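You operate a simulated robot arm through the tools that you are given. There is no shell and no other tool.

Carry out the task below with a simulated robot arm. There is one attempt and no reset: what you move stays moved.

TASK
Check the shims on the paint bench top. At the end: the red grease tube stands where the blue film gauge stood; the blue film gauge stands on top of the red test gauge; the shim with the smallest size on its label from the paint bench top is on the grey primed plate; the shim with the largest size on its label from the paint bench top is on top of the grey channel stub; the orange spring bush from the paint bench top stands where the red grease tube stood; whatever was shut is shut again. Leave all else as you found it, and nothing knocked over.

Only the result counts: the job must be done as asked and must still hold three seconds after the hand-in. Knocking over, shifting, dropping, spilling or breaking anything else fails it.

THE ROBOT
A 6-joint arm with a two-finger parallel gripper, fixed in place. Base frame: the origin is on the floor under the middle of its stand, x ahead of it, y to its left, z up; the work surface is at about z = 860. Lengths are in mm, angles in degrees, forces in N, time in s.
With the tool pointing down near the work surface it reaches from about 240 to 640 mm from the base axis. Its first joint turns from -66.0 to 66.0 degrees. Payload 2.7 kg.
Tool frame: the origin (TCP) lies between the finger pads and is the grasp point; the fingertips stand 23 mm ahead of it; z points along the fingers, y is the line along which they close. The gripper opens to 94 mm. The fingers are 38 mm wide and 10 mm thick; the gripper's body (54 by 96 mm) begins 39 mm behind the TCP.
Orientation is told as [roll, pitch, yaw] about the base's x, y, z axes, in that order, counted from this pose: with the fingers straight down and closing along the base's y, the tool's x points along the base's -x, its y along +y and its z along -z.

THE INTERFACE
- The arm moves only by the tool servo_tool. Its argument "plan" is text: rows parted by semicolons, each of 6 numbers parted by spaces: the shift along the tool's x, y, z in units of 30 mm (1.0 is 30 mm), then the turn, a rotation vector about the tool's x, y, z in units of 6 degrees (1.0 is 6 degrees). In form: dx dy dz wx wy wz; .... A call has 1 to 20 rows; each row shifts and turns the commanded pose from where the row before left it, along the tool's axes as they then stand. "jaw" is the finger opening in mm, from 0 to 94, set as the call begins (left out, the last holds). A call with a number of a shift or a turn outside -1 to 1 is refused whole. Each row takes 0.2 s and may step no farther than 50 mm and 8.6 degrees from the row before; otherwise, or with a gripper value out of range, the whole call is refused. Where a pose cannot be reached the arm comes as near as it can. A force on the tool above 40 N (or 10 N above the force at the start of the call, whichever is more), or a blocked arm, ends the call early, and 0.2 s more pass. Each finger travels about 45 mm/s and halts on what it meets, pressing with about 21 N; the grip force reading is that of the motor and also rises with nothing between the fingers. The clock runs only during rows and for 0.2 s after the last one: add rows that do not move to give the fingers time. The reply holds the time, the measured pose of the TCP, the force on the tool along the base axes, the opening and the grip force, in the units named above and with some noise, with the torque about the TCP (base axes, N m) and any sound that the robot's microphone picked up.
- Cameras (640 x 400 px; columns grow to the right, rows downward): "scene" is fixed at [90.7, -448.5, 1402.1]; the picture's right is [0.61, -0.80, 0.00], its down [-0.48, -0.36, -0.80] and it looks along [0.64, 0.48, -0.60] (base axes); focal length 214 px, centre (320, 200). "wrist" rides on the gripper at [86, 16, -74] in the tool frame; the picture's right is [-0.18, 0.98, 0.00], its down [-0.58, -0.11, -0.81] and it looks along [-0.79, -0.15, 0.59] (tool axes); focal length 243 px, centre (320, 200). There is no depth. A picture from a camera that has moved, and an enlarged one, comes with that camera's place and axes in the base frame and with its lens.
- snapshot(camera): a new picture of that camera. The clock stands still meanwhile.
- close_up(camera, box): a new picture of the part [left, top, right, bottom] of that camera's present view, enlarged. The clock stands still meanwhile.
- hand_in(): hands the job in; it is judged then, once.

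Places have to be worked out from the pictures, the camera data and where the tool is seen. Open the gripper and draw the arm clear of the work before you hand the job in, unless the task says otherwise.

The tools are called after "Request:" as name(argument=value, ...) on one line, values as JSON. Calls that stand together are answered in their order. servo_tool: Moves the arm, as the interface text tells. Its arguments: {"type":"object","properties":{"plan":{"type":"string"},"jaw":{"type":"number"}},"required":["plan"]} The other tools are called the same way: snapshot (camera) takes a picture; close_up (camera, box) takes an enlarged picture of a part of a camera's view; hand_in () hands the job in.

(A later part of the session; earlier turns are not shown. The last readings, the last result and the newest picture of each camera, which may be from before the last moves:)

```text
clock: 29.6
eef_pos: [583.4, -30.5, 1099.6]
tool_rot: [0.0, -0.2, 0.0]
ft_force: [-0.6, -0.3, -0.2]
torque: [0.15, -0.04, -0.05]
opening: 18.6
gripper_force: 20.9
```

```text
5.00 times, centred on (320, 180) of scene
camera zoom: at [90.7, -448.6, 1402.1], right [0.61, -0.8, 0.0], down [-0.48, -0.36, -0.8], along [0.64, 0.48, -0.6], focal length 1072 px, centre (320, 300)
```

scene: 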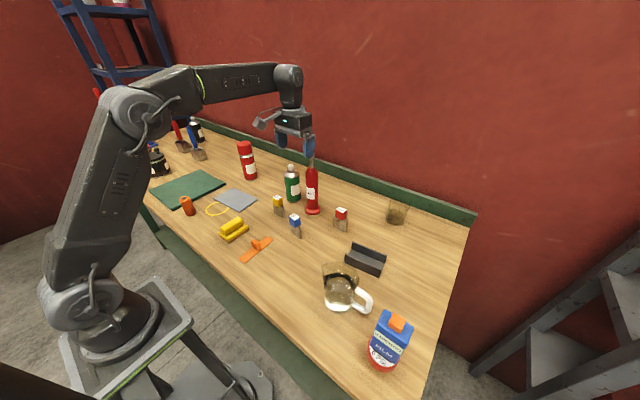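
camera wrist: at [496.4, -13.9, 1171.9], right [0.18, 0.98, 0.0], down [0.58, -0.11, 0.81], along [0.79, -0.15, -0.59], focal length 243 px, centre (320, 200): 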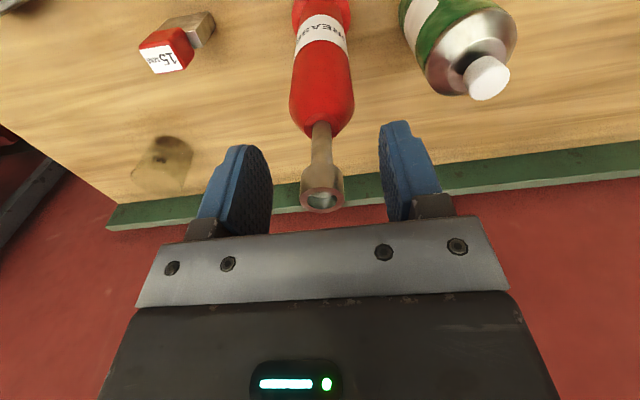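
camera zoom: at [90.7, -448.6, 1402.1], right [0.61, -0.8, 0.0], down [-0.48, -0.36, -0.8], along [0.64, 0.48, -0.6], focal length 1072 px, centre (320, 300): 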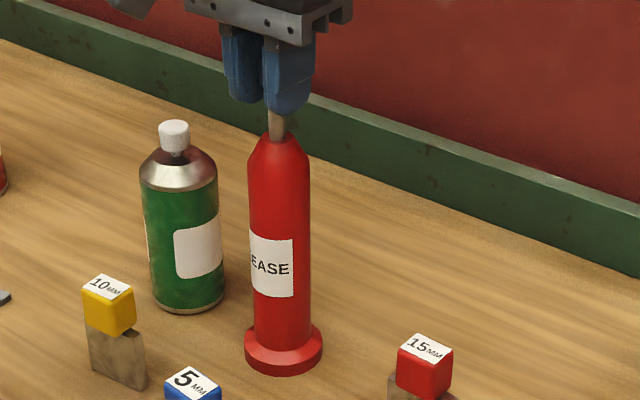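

The tube's coupler is gripped (18.6 mm opening, 21 N). I lift slowly and straight by about 42 mm and check that it comes along upright.

Request:
servo_tool(plan="0 0 -0.1 0 0 0;0 0 -0.2 0 0 0;0 0 -0.4 0 0 0;0 0 -0.4 0 0 0;0 0 -0.3 0 0 0;0 0 0 0 0 0", jaw=5)

Request:
close_up(camera="scene", box=[260, 110, 360, 220])

Request:
snapshot(camera="wrist")

```text
clock: 31.0
eef_pos: [582.0, -28.6, 1139.4]
tool_rot: [0.1, -0.1, 0.1]
ft_force: [-0.4, -0.4, -4.9]
torque: [-0.15, 0.04, 0.01]
opening: 18.8
gripper_force: 20.7
```

```text
3.64 times, centred on (310, 165) of scene
camera zoom: at [90.8, -448.6, 1402.1], right [0.61, -0.8, 0.0], down [-0.48, -0.36, -0.8], along [0.64, 0.48, -0.6], focal length 780 px, centre (356, 327)
```

zoom: 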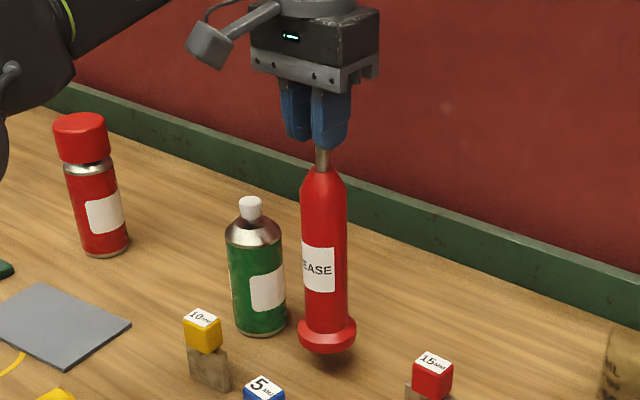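

```text
taken
camera wrist: at [495.2, -12.8, 1213.3], right [0.18, 0.98, 0.0], down [0.58, -0.11, 0.81], along [0.79, -0.15, -0.59], focal length 243 px, centre (320, 200)
```

wrist: 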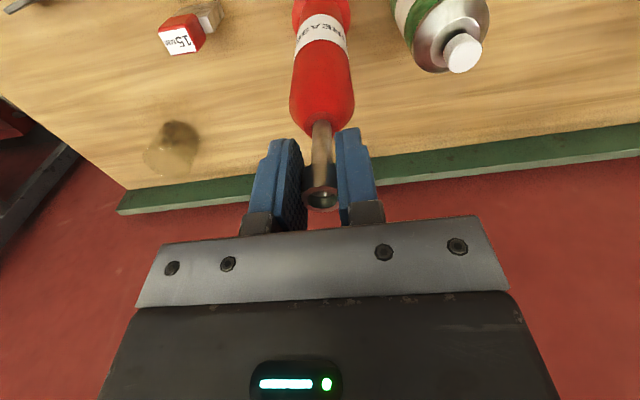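

The tube hangs straight, weighing about 4.8 N. I raise and retract it above the shims, then carry it over the film gauge's old place near (341, -131).

Request:
servo_tool(plan="0.2 0 -0.3 0 0 0;0.4 0 -0.6 0 0 0;0.5 0 -0.7 0 0 0;0.6 -0.1 -0.4 0 0 0;0.65 -0.35 0 0 0 0;0.65 -0.35 0 0 0 0;0.65 -0.35 0 0 0 0;0.65 -0.35 0 0 0 0;0.65 -0.35 0 0 0 0;0.65 -0.35 0 0 0 0;0.65 -0.35 0 0 0 0;0.65 -0.35 0 0 0 0;0.65 -0.35 0 0 0 0;0.4 -0.15 0 0 0 0;0.22 0 0 0 0 0;0 0 0 0 0 0;0 0 0 0 0 0", jaw=5)

Request:
snapshot(camera="scene")

Request:
snapshot(camera="wrist")

```text
clock: 34.6
eef_pos: [338.1, -131.3, 1200.0]
tool_rot: [0.0, 0.0, -0.1]
ft_force: [-0.5, 0.4, -3.9]
torque: [0.17, 0.05, -0.02]
opening: 18.5
gripper_force: 21.4
```

```text
taken
```

scene: 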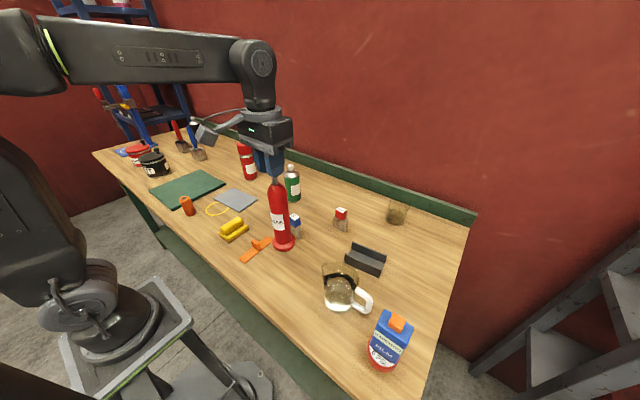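

```text
taken
camera wrist: at [250.6, -115.8, 1272.5], right [0.18, 0.98, 0.0], down [0.58, -0.11, 0.81], along [0.79, -0.15, -0.59], focal length 243 px, centre (320, 200)
```

wrist: 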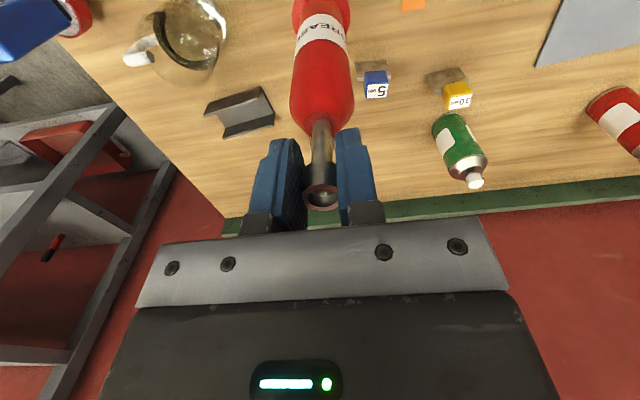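

I check the hanging tube's position and tilt with an enlarged view before lowering.

Request:
close_up(camera="scene", box=[230, 150, 340, 260])

Request:
close_up(camera="wrist", box=[240, 0, 400, 220])

```text
3.64 times, centred on (285, 205) of scene
camera zoom: at [90.7, -448.6, 1402.1], right [0.61, -0.8, 0.0], down [-0.48, -0.36, -0.8], along [0.64, 0.48, -0.6], focal length 780 px, centre (447, 182)
```

zoom: 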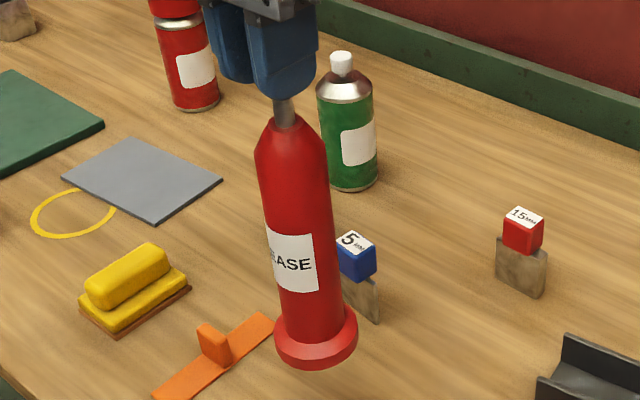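

```text
1.82 times, centred on (320, 110) of wrist
camera zoom: at [250.6, -115.8, 1272.5], right [0.18, 0.98, 0.0], down [0.58, -0.11, 0.81], along [0.79, -0.15, -0.59], focal length 441 px, centre (320, 364)
```

zoom: 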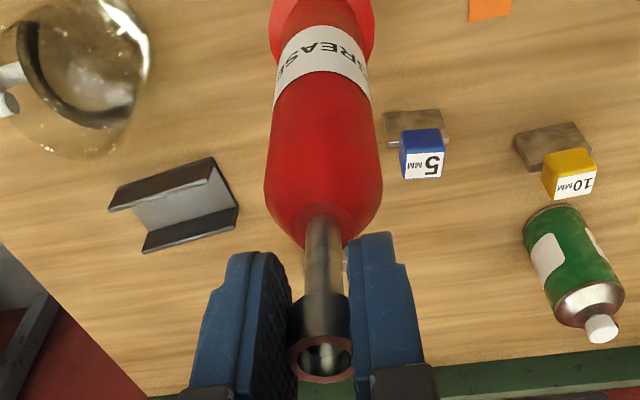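

Comparing pre-grip and current wrist views, the tube hangs vertical relative to the gripper. I lower it about 90 mm toward the bench at (341, -131).

Request:
servo_tool(plan="0 0 0.3 0 0 0;0 0 0.6 0 0 0;0 0 0.6 0 0 0;0 0 0.6 0 0 0;0 0 0.5 0 0 0;0 0 0.3 0 0 0;0 0 0.1 0 0 0;0 0 0 0 0 0;0 0 0 0 0 0", jaw=5)

Request:
close_up(camera="scene", box=[230, 170, 340, 280])

```text
clock: 36.6
eef_pos: [335.6, -132.0, 1110.2]
tool_rot: [0.0, 0.0, 0.1]
ft_force: [0.1, 0.1, -5.1]
torque: [0.14, 0.04, 0.04]
opening: 18.6
gripper_force: 20.6
```

```text
3.64 times, centred on (285, 225) of scene
camera zoom: at [90.7, -448.6, 1402.1], right [0.61, -0.8, 0.0], down [-0.48, -0.36, -0.8], along [0.64, 0.48, -0.6], focal length 780 px, centre (447, 109)
```

zoom: 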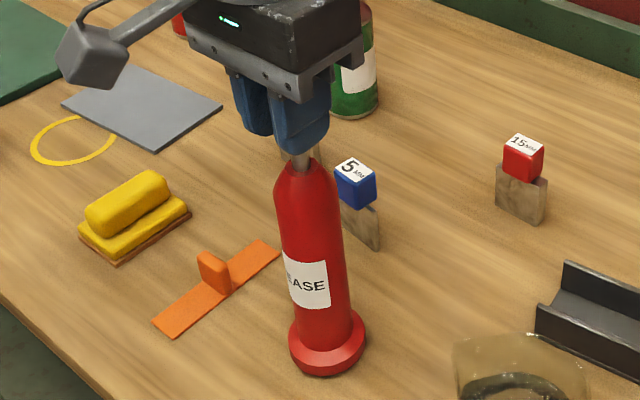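

The tube is about 11 mm above the bench and vertical. I lower it gently to contact.

Request:
servo_tool(plan="0 0 0.1 0 0 0;0 0 0.1 0 0 0;0 0 0.08 0 0 0;0 0 0 0 0 0", jaw=5)

Request:
close_up(camera="wrist", box=[240, 0, 400, 220])

```text
clock: 37.6
eef_pos: [336.5, -133.2, 1101.6]
tool_rot: [0.0, -0.1, -0.1]
ft_force: [-1.1, 0.3, 0.3]
torque: [0.2, 0.14, -0.02]
opening: 18.3
gripper_force: 21.1
```

```text
1.82 times, centred on (320, 110) of wrist
camera zoom: at [249.7, -115.8, 1174.3], right [0.18, 0.98, 0.0], down [0.58, -0.11, 0.81], along [0.79, -0.15, -0.59], focal length 441 px, centre (320, 364)
```

zoom: 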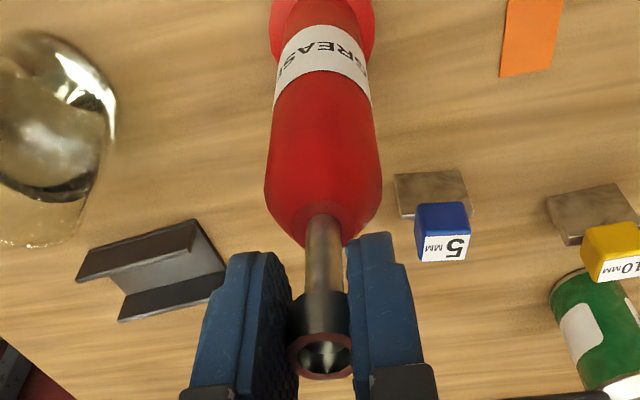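

The weight is now carried by the bench (force went from -5 to about 0). I go one more millimetre to seat it fully.

Request:
servo_tool(plan="0 0 0.03 0 0 0;0 0 0.02 0 0 0;0 0 0 0 0 0", jaw=5)

```text
clock: 38.4
eef_pos: [338.1, -131.2, 1099.1]
tool_rot: [0.0, -0.3, 0.0]
ft_force: [-1.2, -1.9, 2.0]
torque: [-0.01, 0.13, -0.06]
opening: 18.4
gripper_force: 21.2
```

It's seated with light force. I open the fingers a little and check that the tube stands.

Request:
servo_tool(plan="0 0 0 0 0 0;0 0 0 0 0 0;0 0 0 0 0 0", jaw=40)

Request:
close_up(camera="wrist", box=[240, 0, 400, 220])

Request:
close_up(camera="scene", box=[230, 170, 340, 280])

```text
clock: 39.2
eef_pos: [338.1, -131.9, 1100.1]
tool_rot: [0.0, -0.2, 0.0]
ft_force: [0.3, 0.8, 0.4]
torque: [0.01, -0.02, 0.01]
opening: 40.0
gripper_force: 0.1
```

```text
1.82 times, centred on (320, 110) of wrist
camera zoom: at [250.3, -115.6, 1172.3], right [0.18, 0.98, 0.0], down [0.58, -0.11, 0.81], along [0.79, -0.15, -0.59], focal length 441 px, centre (320, 364)
```

zoom: 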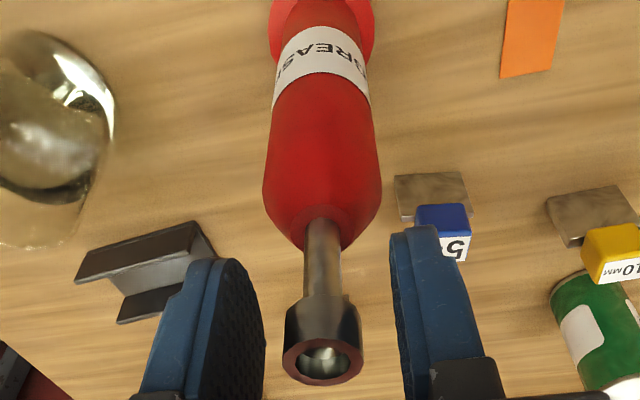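

```text
3.64 times, centred on (285, 225) of scene
camera zoom: at [90.7, -448.5, 1402.1], right [0.61, -0.8, 0.0], down [-0.48, -0.36, -0.8], along [0.64, 0.48, -0.6], focal length 780 px, centre (447, 109)
```

zoom: 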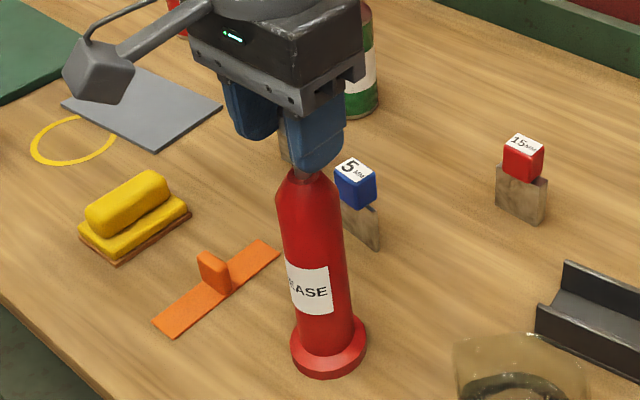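

The tube stands on its own. I raise the arm clear and measure the tube's base position with an enlarged scene view.

Request:
servo_tool(plan="0 0 -0.3 0 0 0;0 0 -0.6 0 0 0;0 0 -0.8 0 0 0;0 0 -0.8 0 0 0;0 0 -0.8 0 0 0;0 0 -0.4 0 0 0;0 0 0 0 0 0", jaw=40)

Request:
close_up(camera="scene", box=[240, 220, 320, 280])

Request:
close_up(camera="wrist", box=[240, 0, 400, 120])

```text
clock: 40.8
eef_pos: [335.3, -129.9, 1211.6]
tool_rot: [0.0, -0.1, 0.1]
ft_force: [-0.1, -0.3, -0.2]
torque: [0.02, 0.0, -0.01]
opening: 39.8
gripper_force: 0.0
```

```text
6.67 times, centred on (280, 250) of scene
camera zoom: at [90.7, -448.5, 1402.1], right [0.61, -0.8, 0.0], down [-0.48, -0.36, -0.8], along [0.64, 0.48, -0.6], focal length 1430 px, centre (587, -133)
```

zoom: 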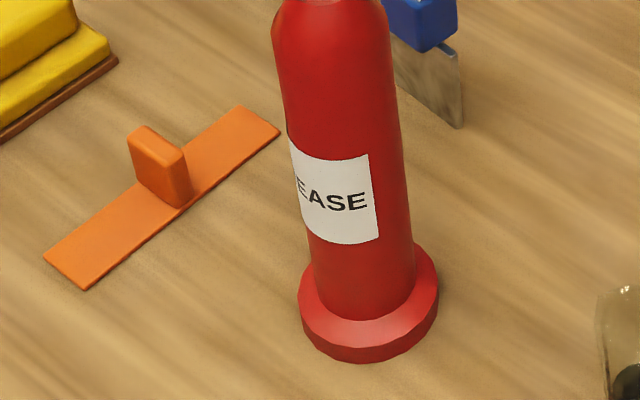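

```text
3.33 times, centred on (320, 60) of wrist
camera zoom: at [248.6, -114.1, 1284.5], right [0.18, 0.98, 0.0], down [0.58, -0.11, 0.81], along [0.79, -0.15, -0.59], focal length 809 px, centre (320, 667)
```

zoom: 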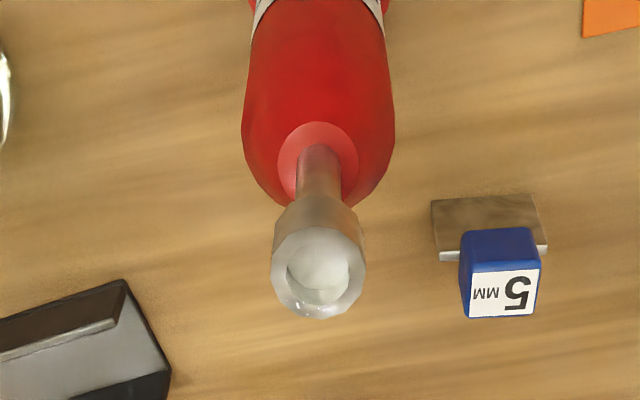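

The tube stands at about (340, -131), matching the film gauge's old spot. Next I swing over to the orange bush on the left of the bench for a close look.

Request:
servo_tool(plan="0 0.4 0 0 0 0;0 0.8 0 0 0 0;0 0.95 0 0 0 0;0 0.95 0 0 0 0;0 0.95 0 0 0 0;0.1 0.95 0.2 0 0 0;0.1 0.95 0.3 0 0 0;0.1 0.95 0.3 0 0 0;0.1 0.95 0.3 0 0 0;0.1 0.95 0.3 0 0 0;0.1 0.95 0.3 0 0 0;0.1 0.95 0.3 0 0 0;0.2 0.95 0.4 0 0 0;0.2 0.95 0.4 0 0 0;0.2 0.95 0.4 0 0 0;0.2 0.8 0.4 0 0 0;0.1 0.5 0.1 0 0 0;0 0.2 0 0 0 0;0 0 0 0 0 0", jaw=94)

Request:
snapshot(camera="wrist")

Request:
snapshot(camera="scene")

```text
clock: 44.8
eef_pos: [287.4, 319.6, 1098.0]
tool_rot: [-0.1, -0.1, -0.1]
ft_force: [-0.3, 0.0, -0.1]
torque: [0.0, -0.01, 0.0]
opening: 94.1
gripper_force: 0.0
```

```text
taken
camera wrist: at [201.2, 335.8, 1171.4], right [0.18, 0.98, 0.0], down [0.58, -0.11, 0.81], along [0.79, -0.15, -0.59], focal length 243 px, centre (320, 200)
```

wrist: 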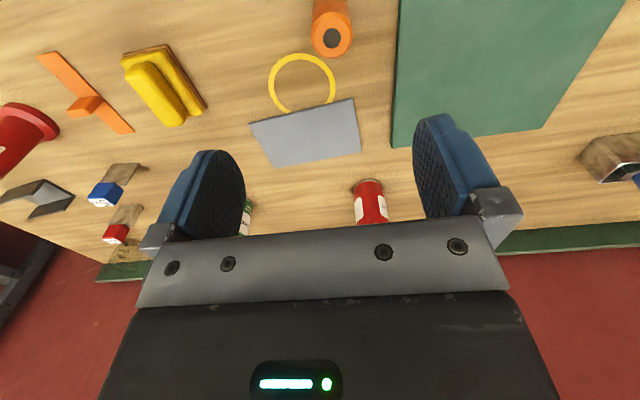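

```text
taken
```

scene: 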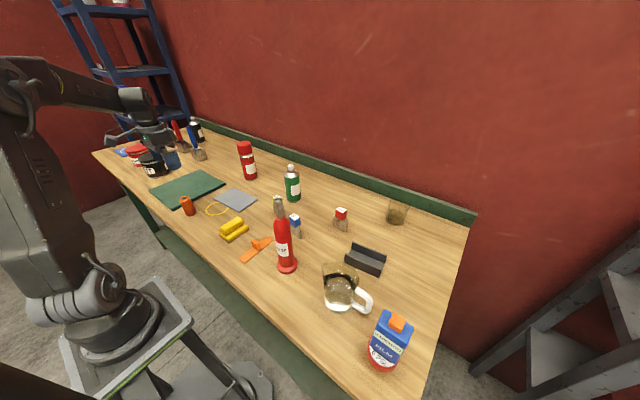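

I enlarge the bush in both views to get its size and position.

Request:
close_up(camera="wrist", box=[260, 0, 420, 100])

Request:
close_up(camera="scene", box=[160, 180, 240, 230])

```text
4.00 times, centred on (340, 50) of wrist
camera zoom: at [201.2, 335.8, 1171.4], right [0.18, 0.98, 0.0], down [0.58, -0.11, 0.81], along [0.79, -0.15, -0.59], focal length 970 px, centre (240, 800)
```

zoom: 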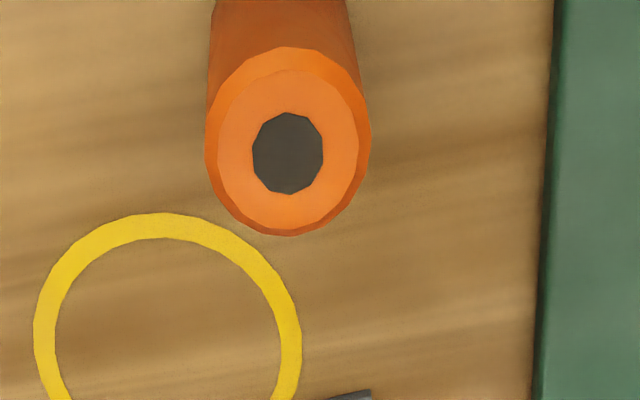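

```text
8.00 times, centred on (200, 205) of scene
camera zoom: at [90.7, -448.5, 1402.1], right [0.61, -0.8, 0.0], down [-0.48, -0.36, -0.8], along [0.64, 0.48, -0.6], focal length 1716 px, centre (1280, 160)
```

zoom: 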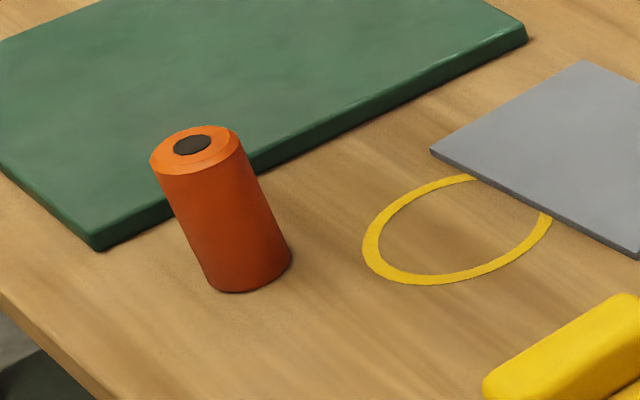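

The bush is about 36 mm wide and 70 mm tall, centred near (290, 330). I descend to about z 960 over it and recheck.

Request:
servo_tool(plan="-0.08 0.17 0.5 0 0 0;0 0.17 0.8 0 0 0;0 0 0.9 0 0 0;0 0 0.9 0 0 0;0 0 0.8 0 0 0;0 0 0.6 0 0 0;0 0 0 0 0 0;0 0 0 0 0 0", jaw=80)

Request:
snapshot(camera="wrist")

Request:
close_up(camera="scene", box=[120, 140, 280, 240])

```text
clock: 46.6
eef_pos: [293.1, 328.7, 965.9]
tool_rot: [0.0, -0.2, 0.0]
ft_force: [-0.3, 1.2, -1.0]
torque: [0.03, -0.01, -0.01]
opening: 80.0
gripper_force: 0.0
```

```text
taken
camera wrist: at [205.6, 345.7, 1038.6], right [0.18, 0.98, 0.0], down [0.58, -0.11, 0.81], along [0.79, -0.15, -0.59], focal length 243 px, centre (320, 200)
```

wrist: 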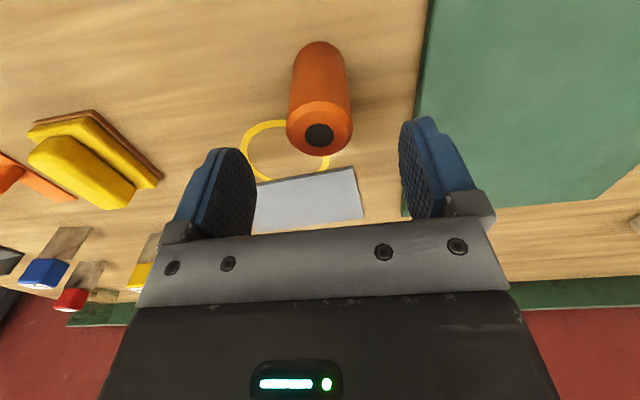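

```text
4.00 times, centred on (200, 190) of scene
camera zoom: at [90.7, -448.5, 1402.1], right [0.61, -0.8, 0.0], down [-0.48, -0.36, -0.8], along [0.64, 0.48, -0.6], focal length 858 px, centre (800, 240)
```

zoom: 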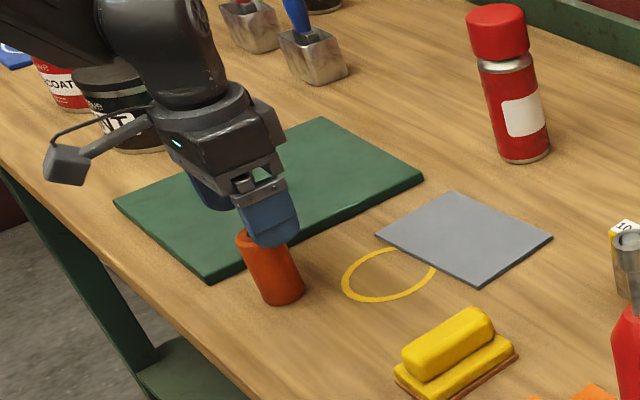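

The bush is at about (289.8, 330.3), between the fingers. I descend to TCP z of about 905 and close.

Request:
servo_tool(plan="0.07 0.02 0.5 0 0 0;0 0 0.8 0 0 0;0 0 0.5 0 0 0;0 0 0.2 0 0 0;0 0 0 0 0 0", jaw=80)

Request:
servo_tool(plan="0 0 0 0 0 0;0 0 0 0 0 0;0 0 0 0 0 0;0 0 0 0 0 0;0 0 0 0 0 0", jaw=20)

Request:
snapshot(camera="wrist")

```text
clock: 47.8
eef_pos: [291.3, 329.3, 904.6]
tool_rot: [0.0, -0.3, 0.0]
ft_force: [-0.3, 0.2, 0.2]
torque: [0.04, -0.03, 0.0]
opening: 79.8
gripper_force: 0.1
```

```text
clock: 49.0
eef_pos: [289.4, 329.0, 904.9]
tool_rot: [0.0, -0.1, 0.1]
ft_force: [-0.2, 0.2, 0.3]
torque: [0.01, 0.0, 0.01]
opening: 35.9
gripper_force: 20.8
```

```text
taken
camera wrist: at [203.0, 345.7, 977.7], right [0.18, 0.98, 0.0], down [0.58, -0.11, 0.81], along [0.79, -0.15, -0.59], focal length 243 px, centre (320, 200)
```

wrist: 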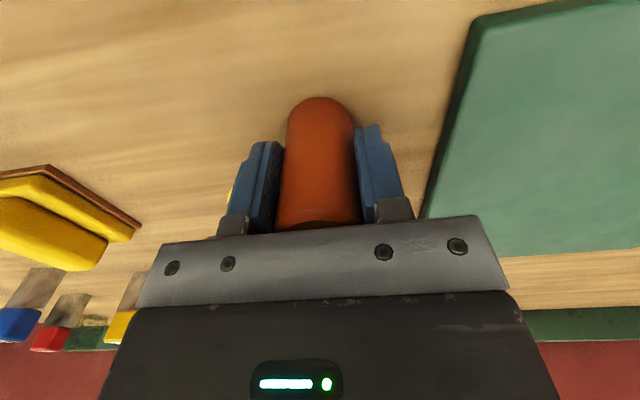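

The bush is gripped (36 mm). I lift it about 100 mm, then carry it over the bench toward the tube's old place.

Request:
servo_tool(plan="0 0 -0.2 0 0 0;0 0 -0.5 0 0 0;0 0 -0.8 0 0 0;0 0 -0.9 0 0 0;0 0 -0.9 0 0 0;-0.2 -0.2 -0.5 0 0 0;-0.4 -0.5 -0.4 0 0 0", jaw=20)

Request:
servo_tool(plan="-0.5 -0.6 -0.4 0 0 0;-0.62 -0.75 -0.3 0 0 0;-0.62 -0.75 -0.3 0 0 0;-0.62 -0.75 -0.3 0 0 0;-0.62 -0.75 -0.2 0 0 0;-0.62 -0.75 -0.2 0 0 0;-0.62 -0.75 -0.1 0 0 0;-0.62 -0.75 0 0 0 0;-0.62 -0.75 0 0 0 0;-0.62 -0.75 0 0 0 0;-0.62 -0.75 0 0 0 0;-0.62 -0.75 0 0 0 0;-0.62 -0.75 0 0 0 0;-0.5 -0.75 0 0 0 0;-0.3 -0.7 0 0 0 0;0 -0.3 0 0 0 0;0 0 0 0 0 0", jaw=20)

Request:
snapshot(camera="scene")

Request:
snapshot(camera="wrist")

```text
clock: 50.6
eef_pos: [309.1, 308.8, 1031.1]
tool_rot: [-0.2, 0.0, 0.0]
ft_force: [0.3, -0.3, -0.6]
torque: [-0.03, 0.01, -0.04]
opening: 36.3
gripper_force: 21.2
```

```text
clock: 54.2
eef_pos: [572.8, -31.8, 1083.4]
tool_rot: [0.1, -0.2, 0.0]
ft_force: [0.9, 1.1, -0.2]
torque: [0.02, -0.02, -0.02]
opening: 36.1
gripper_force: 21.3
```

```text
taken
```

scene: 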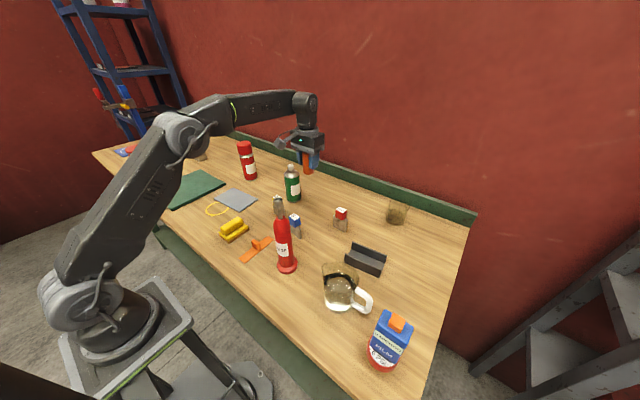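

```text
taken
camera wrist: at [485.0, -15.2, 1157.2], right [0.18, 0.98, 0.0], down [0.58, -0.11, 0.81], along [0.79, -0.15, -0.59], focal length 243 px, centre (320, 200)
```

wrist: 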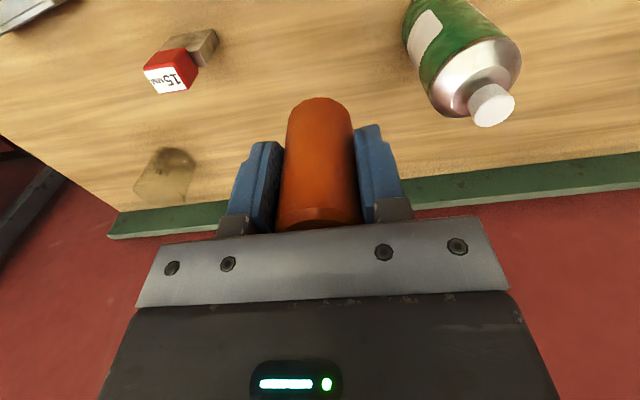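

I shift 15 mm forward to x of about 587 and descend to a few millimetres above the bench.

Request:
servo_tool(plan="-0.26 0.03 0.2 0 0 0;-0.26 0 0.5 0 0 0;0 0 0.8 0 0 0;0 0 0.9 0 0 0;0 0 0.9 0 0 0;0 0 0.9 0 0 0;0 0 0.7 0 0 0;0 0 0.5 0 0 0;0 0 0.2 0 0 0;0 0 0 0 0 0;0 0 0 0 0 0", jaw=20)

Request:
close_up(camera="scene", box=[250, 130, 370, 230])

Request:
snapshot(camera="wrist")

```text
clock: 56.6
eef_pos: [587.2, -30.3, 916.8]
tool_rot: [0.1, -0.2, -0.1]
ft_force: [-0.1, 0.6, 0.2]
torque: [-0.01, 0.01, -0.01]
opening: 36.1
gripper_force: 21.1
```

```text
4.00 times, centred on (310, 180) of scene
camera zoom: at [90.7, -448.5, 1402.1], right [0.61, -0.8, 0.0], down [-0.48, -0.36, -0.8], along [0.64, 0.48, -0.6], focal length 858 px, centre (360, 280)
```

zoom: 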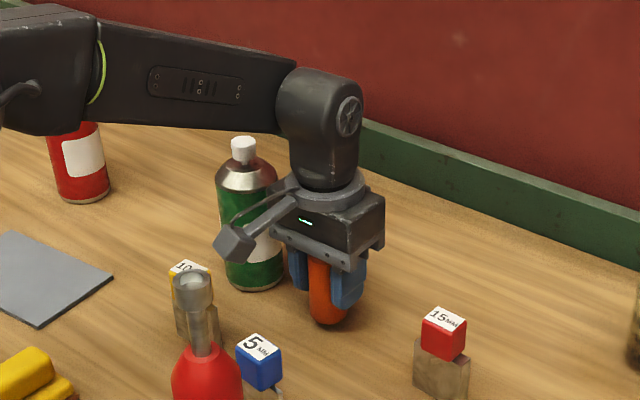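

```text
taken
camera wrist: at [500.0, -14.3, 990.1], right [0.18, 0.98, 0.0], down [0.58, -0.11, 0.81], along [0.79, -0.15, -0.59], focal length 243 px, centre (320, 200)
```

wrist: 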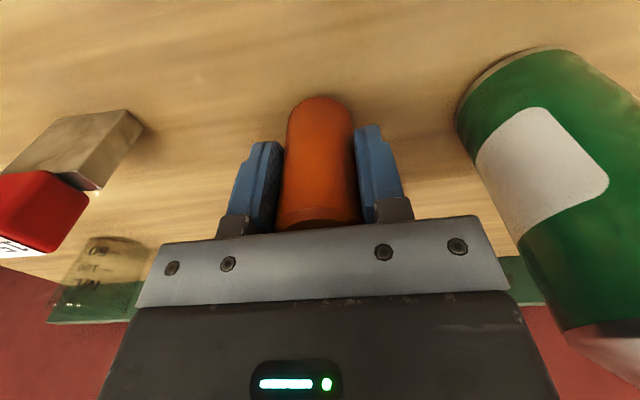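

The position agrees with the tube's former base in the scene view. I lower the last 11 mm in small steps.

Request:
servo_tool(plan="0 0 0.1 0 0 0;0 0 0.1 0 0 0;0 0 0.1 0 0 0;0 0 0 0 0 0", jaw=20)

```text
clock: 57.6
eef_pos: [586.3, -29.1, 908.3]
tool_rot: [0.1, -0.2, -0.1]
ft_force: [-0.5, -0.3, -0.1]
torque: [0.01, 0.01, 0.0]
opening: 35.7
gripper_force: 20.7
```

Request:
servo_tool(plan="0 0 0.04 0 0 0;0 0 0.03 0 0 0;0 0 0 0 0 0", jaw=20)

```text
clock: 58.4
eef_pos: [586.5, -30.5, 907.4]
tool_rot: [0.0, -0.1, 0.0]
ft_force: [-0.5, -1.1, -0.5]
torque: [0.05, 0.03, 0.01]
opening: 35.9
gripper_force: 21.1
```

Request:
servo_tool(plan="0 0 0.03 0 0 0;0 0 0.03 0 0 0;0 0 0 0 0 0", jaw=20)

```text
clock: 59.2
eef_pos: [586.9, -30.2, 904.9]
tool_rot: [0.0, -0.3, -0.1]
ft_force: [-0.8, 0.6, 5.5]
torque: [0.08, 0.02, 0.02]
opening: 35.9
gripper_force: 20.9
```

Contact at 5.5 N. I open the fingers modestly and check.

Request:
servo_tool(plan="0 0 0 0 0 0;0 0 0 0 0 0;0 0 0 0 0 0", jaw=56)

Request:
servo_tool(plan="0 0 -0.3 0 0 0;0 0 -0.6 0 0 0;0 0 -0.9 0 0 0;0 0 -0.9 0 0 0;0 0 -0.6 0 0 0;0 0 -0.3 0 0 0;0 0 0 0 0 0", jaw=56)

Request:
snapshot(camera="wrist")

Request:
close_up(camera="scene", box=[250, 130, 370, 230])

```text
clock: 60.0
eef_pos: [586.6, -31.2, 904.2]
tool_rot: [0.0, -0.1, -0.1]
ft_force: [-0.9, 0.0, -0.3]
torque: [0.02, -0.01, 0.0]
opening: 55.9
gripper_force: 0.0
```

```text
clock: 61.6
eef_pos: [587.7, -31.1, 1011.7]
tool_rot: [0.0, -0.1, 0.0]
ft_force: [-1.0, -0.7, 0.9]
torque: [-0.03, 0.01, -0.03]
opening: 56.0
gripper_force: 0.0
```

```text
taken
camera wrist: at [500.0, -15.1, 1084.5], right [0.18, 0.98, 0.0], down [0.58, -0.11, 0.81], along [0.79, -0.15, -0.59], focal length 243 px, centre (320, 200)
```

wrist: 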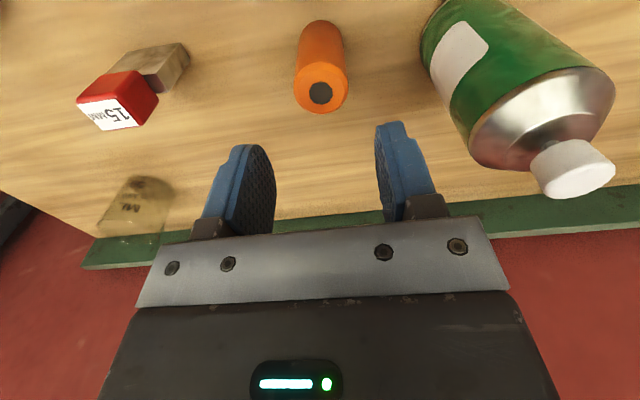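

```text
4.00 times, centred on (310, 180) of scene
camera zoom: at [90.7, -448.5, 1402.1], right [0.61, -0.8, 0.0], down [-0.48, -0.36, -0.8], along [0.64, 0.48, -0.6], focal length 858 px, centre (360, 280)
```

zoom: 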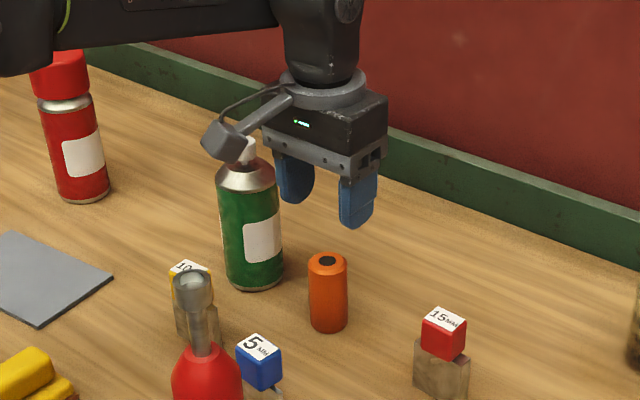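

The bush stands upright at the tube's old place (scene match within about 3 mm). Now the red 15 mm shim: I move over it to measure.

Request:
servo_tool(plan="0.1 -0.4 -0.3 0 0 0;0.13 -0.8 -0.4 0 0 0;0.1 -0.9 -0.3 0 0 0;0.1 -0.9 -0.3 0 0 0;0.1 -0.9 0 0 0 0;0 -0.5 0 0 0 0;0 -0.17 0 0 0 0;0 0 0 0 0 0", jaw=80)

Request:
snapshot(camera="wrist")

Request:
close_up(camera="wrist", box=[240, 0, 400, 120])

```text
clock: 63.4
eef_pos: [567.5, -166.8, 1053.0]
tool_rot: [-0.1, -0.2, 0.0]
ft_force: [0.0, 1.1, -0.1]
torque: [-0.01, 0.01, -0.01]
opening: 79.9
gripper_force: 0.0
```

```text
taken
camera wrist: at [481.1, -150.8, 1124.8], right [0.18, 0.98, 0.0], down [0.58, -0.11, 0.81], along [0.79, -0.15, -0.59], focal length 243 px, centre (320, 200)
```

wrist: 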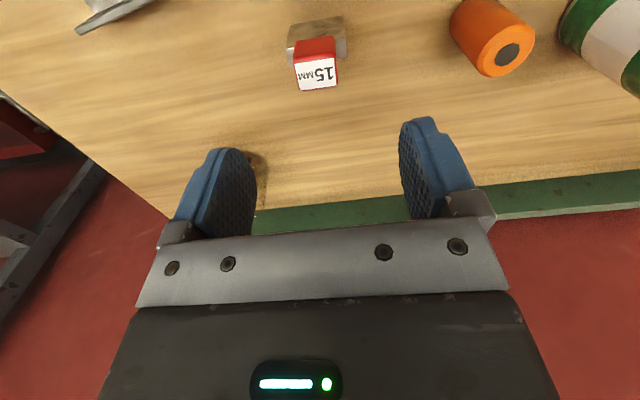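

```text
3.33 times, centred on (320, 60) of wrist
camera zoom: at [481.1, -150.8, 1124.8], right [0.18, 0.98, 0.0], down [0.58, -0.11, 0.81], along [0.79, -0.15, -0.59], focal length 809 px, centre (320, 667)
```

zoom: 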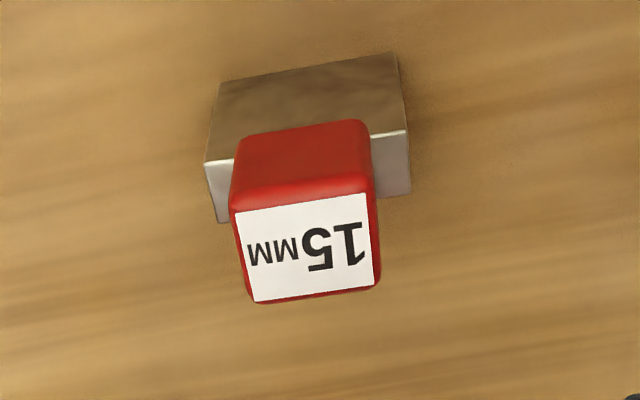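

The red shim is at (570, -169), block 49 x 15 x 51 mm, cube about 28 mm wide with its top at z 947, yawed about -3.5°. Before grasping it I inspect the channel stub from above to measure its floor and walls.

Request:
servo_tool(plan="0.2 -0.4 0 0 0 0;0.5 -0.9 0 0 0 0;0.5 -0.9 0 0 0 0;0.5 -0.9 0 0 0 0;0.5 -0.9 0 0 0 0;0.3 -0.5 0 0 0 0;0.1 -0.2 0 0 0 0;0 0 0 0 0 0", jaw=80)

Request:
snapshot(camera="wrist")

Request:
close_up(camera="wrist", box=[220, 0, 420, 125])

Request:
close_up(camera="scene", box=[335, 235, 395, 285])

```text
clock: 65.2
eef_pos: [493.2, -307.6, 1051.9]
tool_rot: [0.0, -0.2, 0.1]
ft_force: [-0.3, -0.3, -0.4]
torque: [-0.03, 0.02, -0.01]
opening: 80.0
gripper_force: 0.0
```

```text
taken
camera wrist: at [406.7, -292.4, 1125.0], right [0.18, 0.98, 0.0], down [0.58, -0.11, 0.81], along [0.79, -0.15, -0.59], focal length 243 px, centre (320, 200)
```

wrist: 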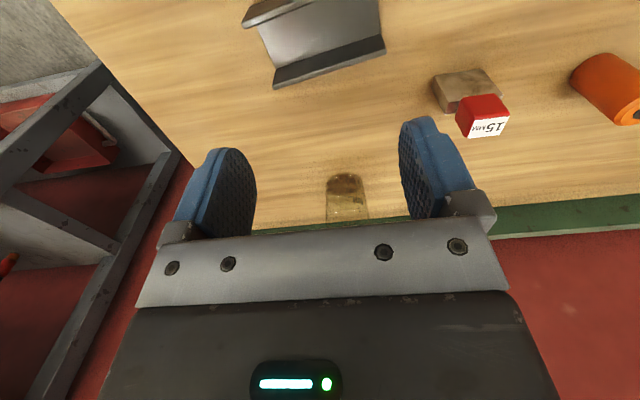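

```text
3.20 times, centred on (320, 62) of wrist
camera zoom: at [406.7, -292.4, 1125.0], right [0.18, 0.98, 0.0], down [0.58, -0.11, 0.81], along [0.79, -0.15, -0.59], focal length 776 px, centre (320, 640)
```

zoom: 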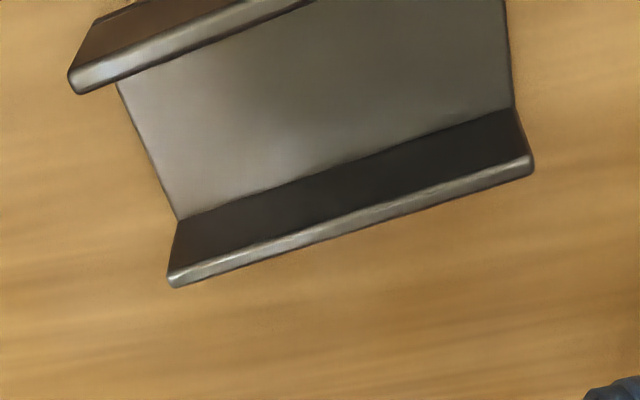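

```text
8.00 times, centred on (365, 260) of scene
camera zoom: at [90.7, -448.6, 1402.1], right [0.61, -0.8, 0.0], down [-0.48, -0.36, -0.8], along [0.64, 0.48, -0.6], focal length 1716 px, centre (-40, -280)
```

zoom: 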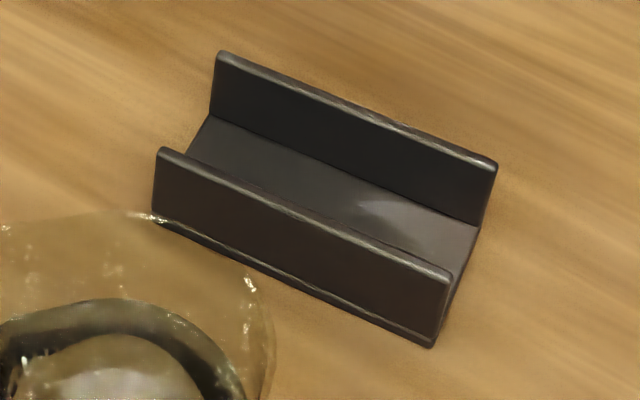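

The channel's inner width is about 48 mm, its floor centre is at (490, -310), wall tops at z 897, yawed about +7°. The jug is close by, so I check its rim against my wrist-camera bracket's path.

Request:
close_up(camera="scene", box=[310, 245, 400, 325])

Request:
close_up(camera="scene", box=[300, 130, 440, 290])

```text
5.00 times, centred on (355, 285) of scene
camera zoom: at [90.7, -448.6, 1402.1], right [0.61, -0.8, 0.0], down [-0.48, -0.36, -0.8], along [0.64, 0.48, -0.6], focal length 1072 px, centre (145, -225)
```

zoom: 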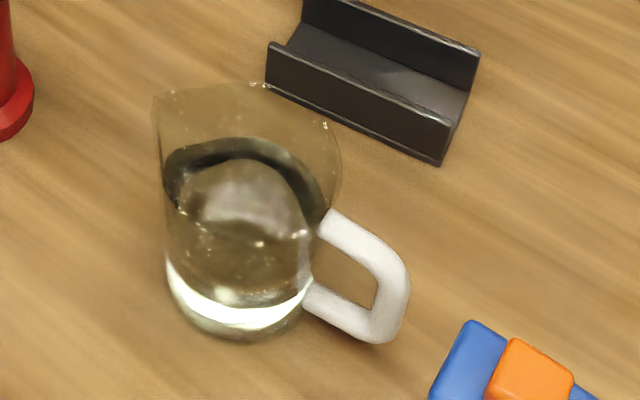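

```text
2.50 times, centred on (370, 210) of scene
camera zoom: at [90.7, -448.6, 1402.1], right [0.61, -0.8, 0.0], down [-0.48, -0.36, -0.8], along [0.64, 0.48, -0.6], focal length 536 px, centre (195, 175)
```

zoom: 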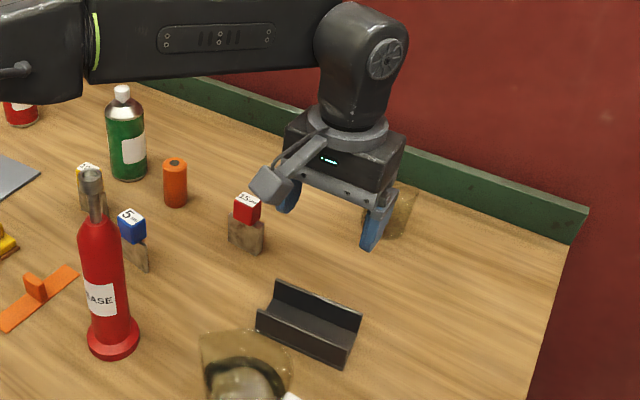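

The jug rim is near z 980 and x 379 at most, so a vertical approach clears it. I return over the red shim and turn the tool about -3.5° to match its yaw.

Request:
servo_tool(plan="-0.2 0.4 0 0 0 0;-0.5 0.9 0 0 0 0;-0.5 0.9 0 0 0 0;-0.5 0.9 0 0 0 0;-0.5 0.9 0 0 0 0;-0.27 0.5 0 0 0 0;-0.1 0.12 0 0 0 0;0 0 0 0 0 0.3;0 0 0 0 0 0.28;0 0 0 0 0 0", jaw=60)

Request:
snapshot(camera="wrist")

```text
clock: 67.4
eef_pos: [567.9, -170.2, 1050.4]
tool_rot: [0.0, -0.2, -3.5]
ft_force: [1.2, -0.1, -0.3]
torque: [0.0, -0.02, -0.01]
opening: 60.0
gripper_force: 0.0
```

```text
taken
camera wrist: at [482.8, -149.5, 1123.9], right [0.24, 0.97, 0.0], down [0.57, -0.14, 0.81], along [0.78, -0.2, -0.59], focal length 243 px, centre (320, 200)
```

wrist: 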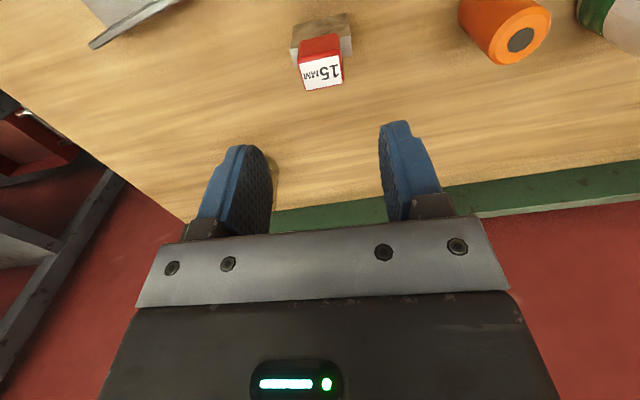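

Yaw is matched. I shift to (570, -169) and descend to about z 985 to check alignment with the cube.

Request:
servo_tool(plan="-0.07 0.05 0.4 0 0 0;0 0 0.8 0 0 0;0 0 0.7 0 0 0;0 0 0.27 0 0 0;0 0 0 0 0 0;0 0 0 0 0 0", jaw=60)

Request:
close_up(camera="wrist", box=[200, 40, 440, 240])

Request:
close_up(camera="scene", box=[290, 150, 390, 240])

```text
clock: 68.8
eef_pos: [572.6, -169.1, 986.9]
tool_rot: [0.0, -0.3, -3.5]
ft_force: [-0.1, -0.5, 0.5]
torque: [0.03, 0.0, -0.01]
opening: 59.9
gripper_force: 0.0
```

```text
2.00 times, centred on (320, 140) of wrist
camera zoom: at [486.7, -147.7, 1059.7], right [0.24, 0.97, 0.0], down [0.57, -0.14, 0.81], along [0.78, -0.2, -0.59], focal length 485 px, centre (320, 320)
```

zoom: 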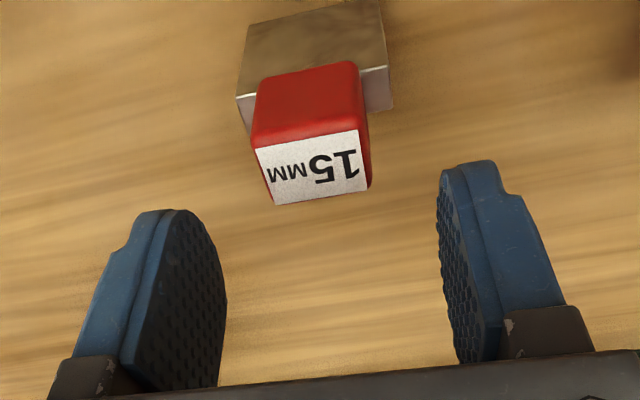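

```text
4.44 times, centred on (340, 195) of scene
camera zoom: at [90.7, -448.5, 1402.1], right [0.61, -0.8, 0.0], down [-0.48, -0.36, -0.8], along [0.64, 0.48, -0.6], focal length 953 px, centre (231, 222)
```

zoom: 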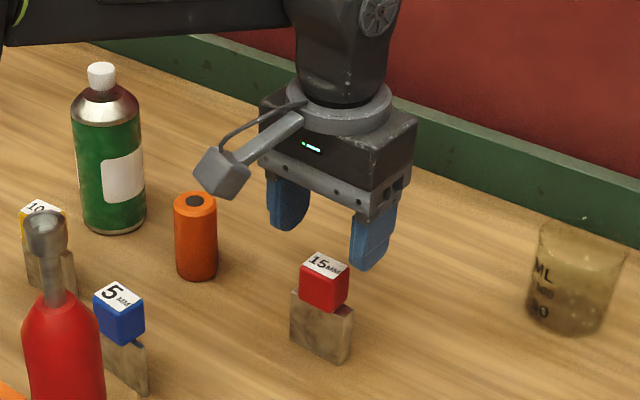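

The cube is about 2-4 mm behind the TCP in x and centred in y. I correct that and descend until the fingertips are just above the block top (TCP z about 941).

Request:
servo_tool(plan="0.1 -0.02 0.4 0 0 0;0 0 0.6 0 0 0;0 0 0.4 0 0 0;0 0 0.1 0 0 0;0 0 0 0 0 0;0 0 0 0 0 0", jaw=60)

Request:
close_up(camera="wrist", box=[200, 40, 440, 240])

Request:
close_up(camera="scene", box=[300, 170, 380, 240])

```text
clock: 70.2
eef_pos: [569.3, -168.3, 941.5]
tool_rot: [0.1, -0.3, -3.5]
ft_force: [0.3, -0.8, -0.1]
torque: [0.03, -0.03, -0.03]
opening: 59.7
gripper_force: 0.1
```

```text
2.00 times, centred on (320, 140) of wrist
camera zoom: at [482.9, -148.3, 1014.2], right [0.24, 0.97, 0.0], down [0.57, -0.14, 0.81], along [0.78, -0.2, -0.59], focal length 485 px, centre (320, 320)
```

zoom: 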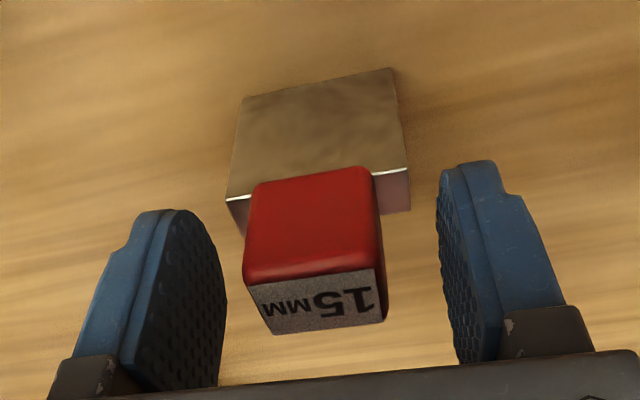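

```text
5.71 times, centred on (340, 205) of scene
camera zoom: at [90.7, -448.5, 1402.1], right [0.61, -0.8, 0.0], down [-0.48, -0.36, -0.8], along [0.64, 0.48, -0.6], focal length 1226 px, centre (206, 171)
```

zoom: 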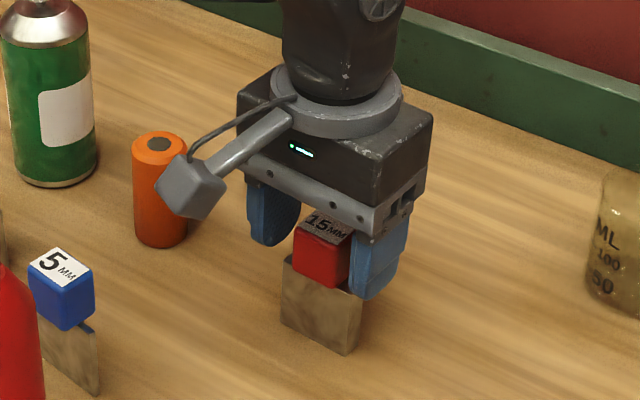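

Fingertips are about 7 mm above the block's top edge and the cube is centred between them. I close on the cube.

Request:
servo_tool(plan="0 0 0 0 0 0;0 0 0 0 0 0;0 0 0 0 0 0;0 0 0 0 0 0;0 0 0 0 0 0", jaw=10)

Request:
close_up(camera="wrist", box=[200, 40, 440, 240])

```text
clock: 71.4
eef_pos: [568.9, -170.1, 940.1]
tool_rot: [-0.1, -0.2, -3.4]
ft_force: [0.2, -0.5, 0.6]
torque: [-0.01, -0.07, -0.02]
opening: 31.8
gripper_force: 21.5
```

```text
2.00 times, centred on (320, 140) of wrist
camera zoom: at [482.9, -148.3, 1014.3], right [0.24, 0.97, 0.0], down [0.57, -0.14, 0.81], along [0.78, -0.2, -0.59], focal length 485 px, centre (320, 320)
```

zoom: 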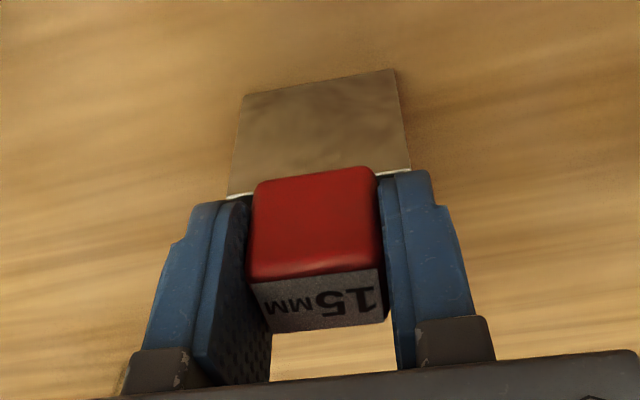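

The cube is held. I lift 110 mm straight up and check the shim hangs square.

Request:
servo_tool(plan="0 0 -0.1 0 0 0;0 0 -0.3 0 0 0;0 0 -0.7 0 0 0;0 0 -0.9 0 0 0;0 0 -0.9 0 0 0;0 0 -0.6 0 0 0;0 0 -0.2 0 0 0;0 0 0 0 0 0", jaw=10)

Request:
servo_tool(plan="0.2 -0.4 0 0 0 0;0.4 -0.8 0 0 0 0;0.45 -0.85 0 0 0 0;0.45 -0.85 0 0 0 0;0.45 -0.8 0 0 0 0;0.34 -0.5 0 0 0 0;0 -0.2 0 0 0 0;0 0 0 0 0 -0.5;0 0 0 0 0 -0.7;0 0 0 0 0 -0.52;0 0 0 0 0 0;0 0 0 0 0 0", jaw=10)

Request:
snapshot(camera="wrist")

Request:
close_up(camera="scene", box=[300, 150, 440, 290])

```text
clock: 73.2
eef_pos: [570.3, -167.9, 1051.3]
tool_rot: [0.1, -0.2, -3.5]
ft_force: [0.3, -0.6, -2.1]
torque: [0.01, -0.01, 0.01]
opening: 32.1
gripper_force: 21.0
```

```text
clock: 75.8
eef_pos: [492.4, -296.2, 1052.2]
tool_rot: [0.0, -0.2, 7.0]
ft_force: [0.2, -0.3, -2.9]
torque: [-0.01, 0.01, -0.03]
opening: 31.9
gripper_force: 21.3
```

```text
taken
camera wrist: at [403.6, -291.4, 1124.5], right [0.07, 1.0, 0.0], down [0.59, -0.04, 0.81], along [0.81, -0.05, -0.59], focal length 243 px, centre (320, 200)
```

wrist: 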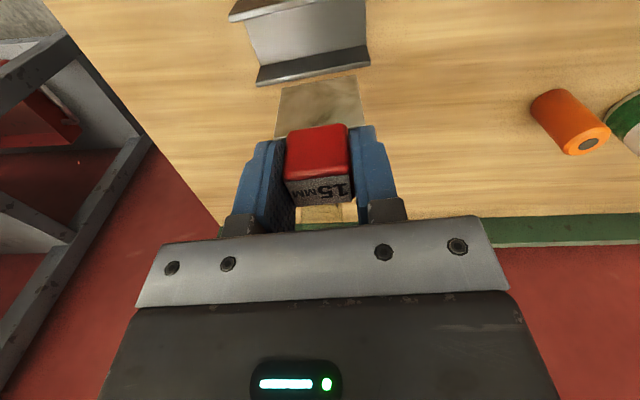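

```text
2.86 times, centred on (370, 220) of scene
camera zoom: at [90.7, -448.6, 1402.1], right [0.61, -0.8, 0.0], down [-0.48, -0.36, -0.8], along [0.64, 0.48, -0.6], focal length 613 px, centre (177, 143)
```

zoom: 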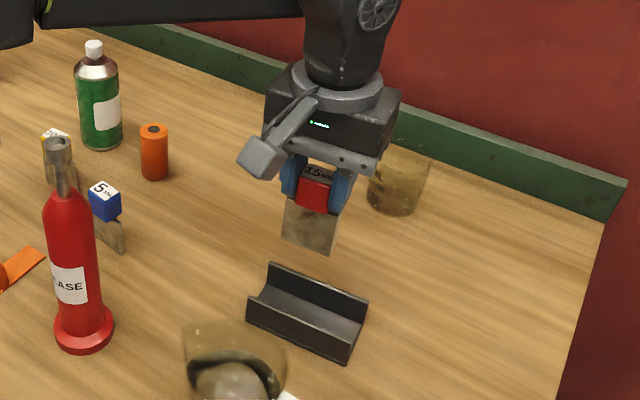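

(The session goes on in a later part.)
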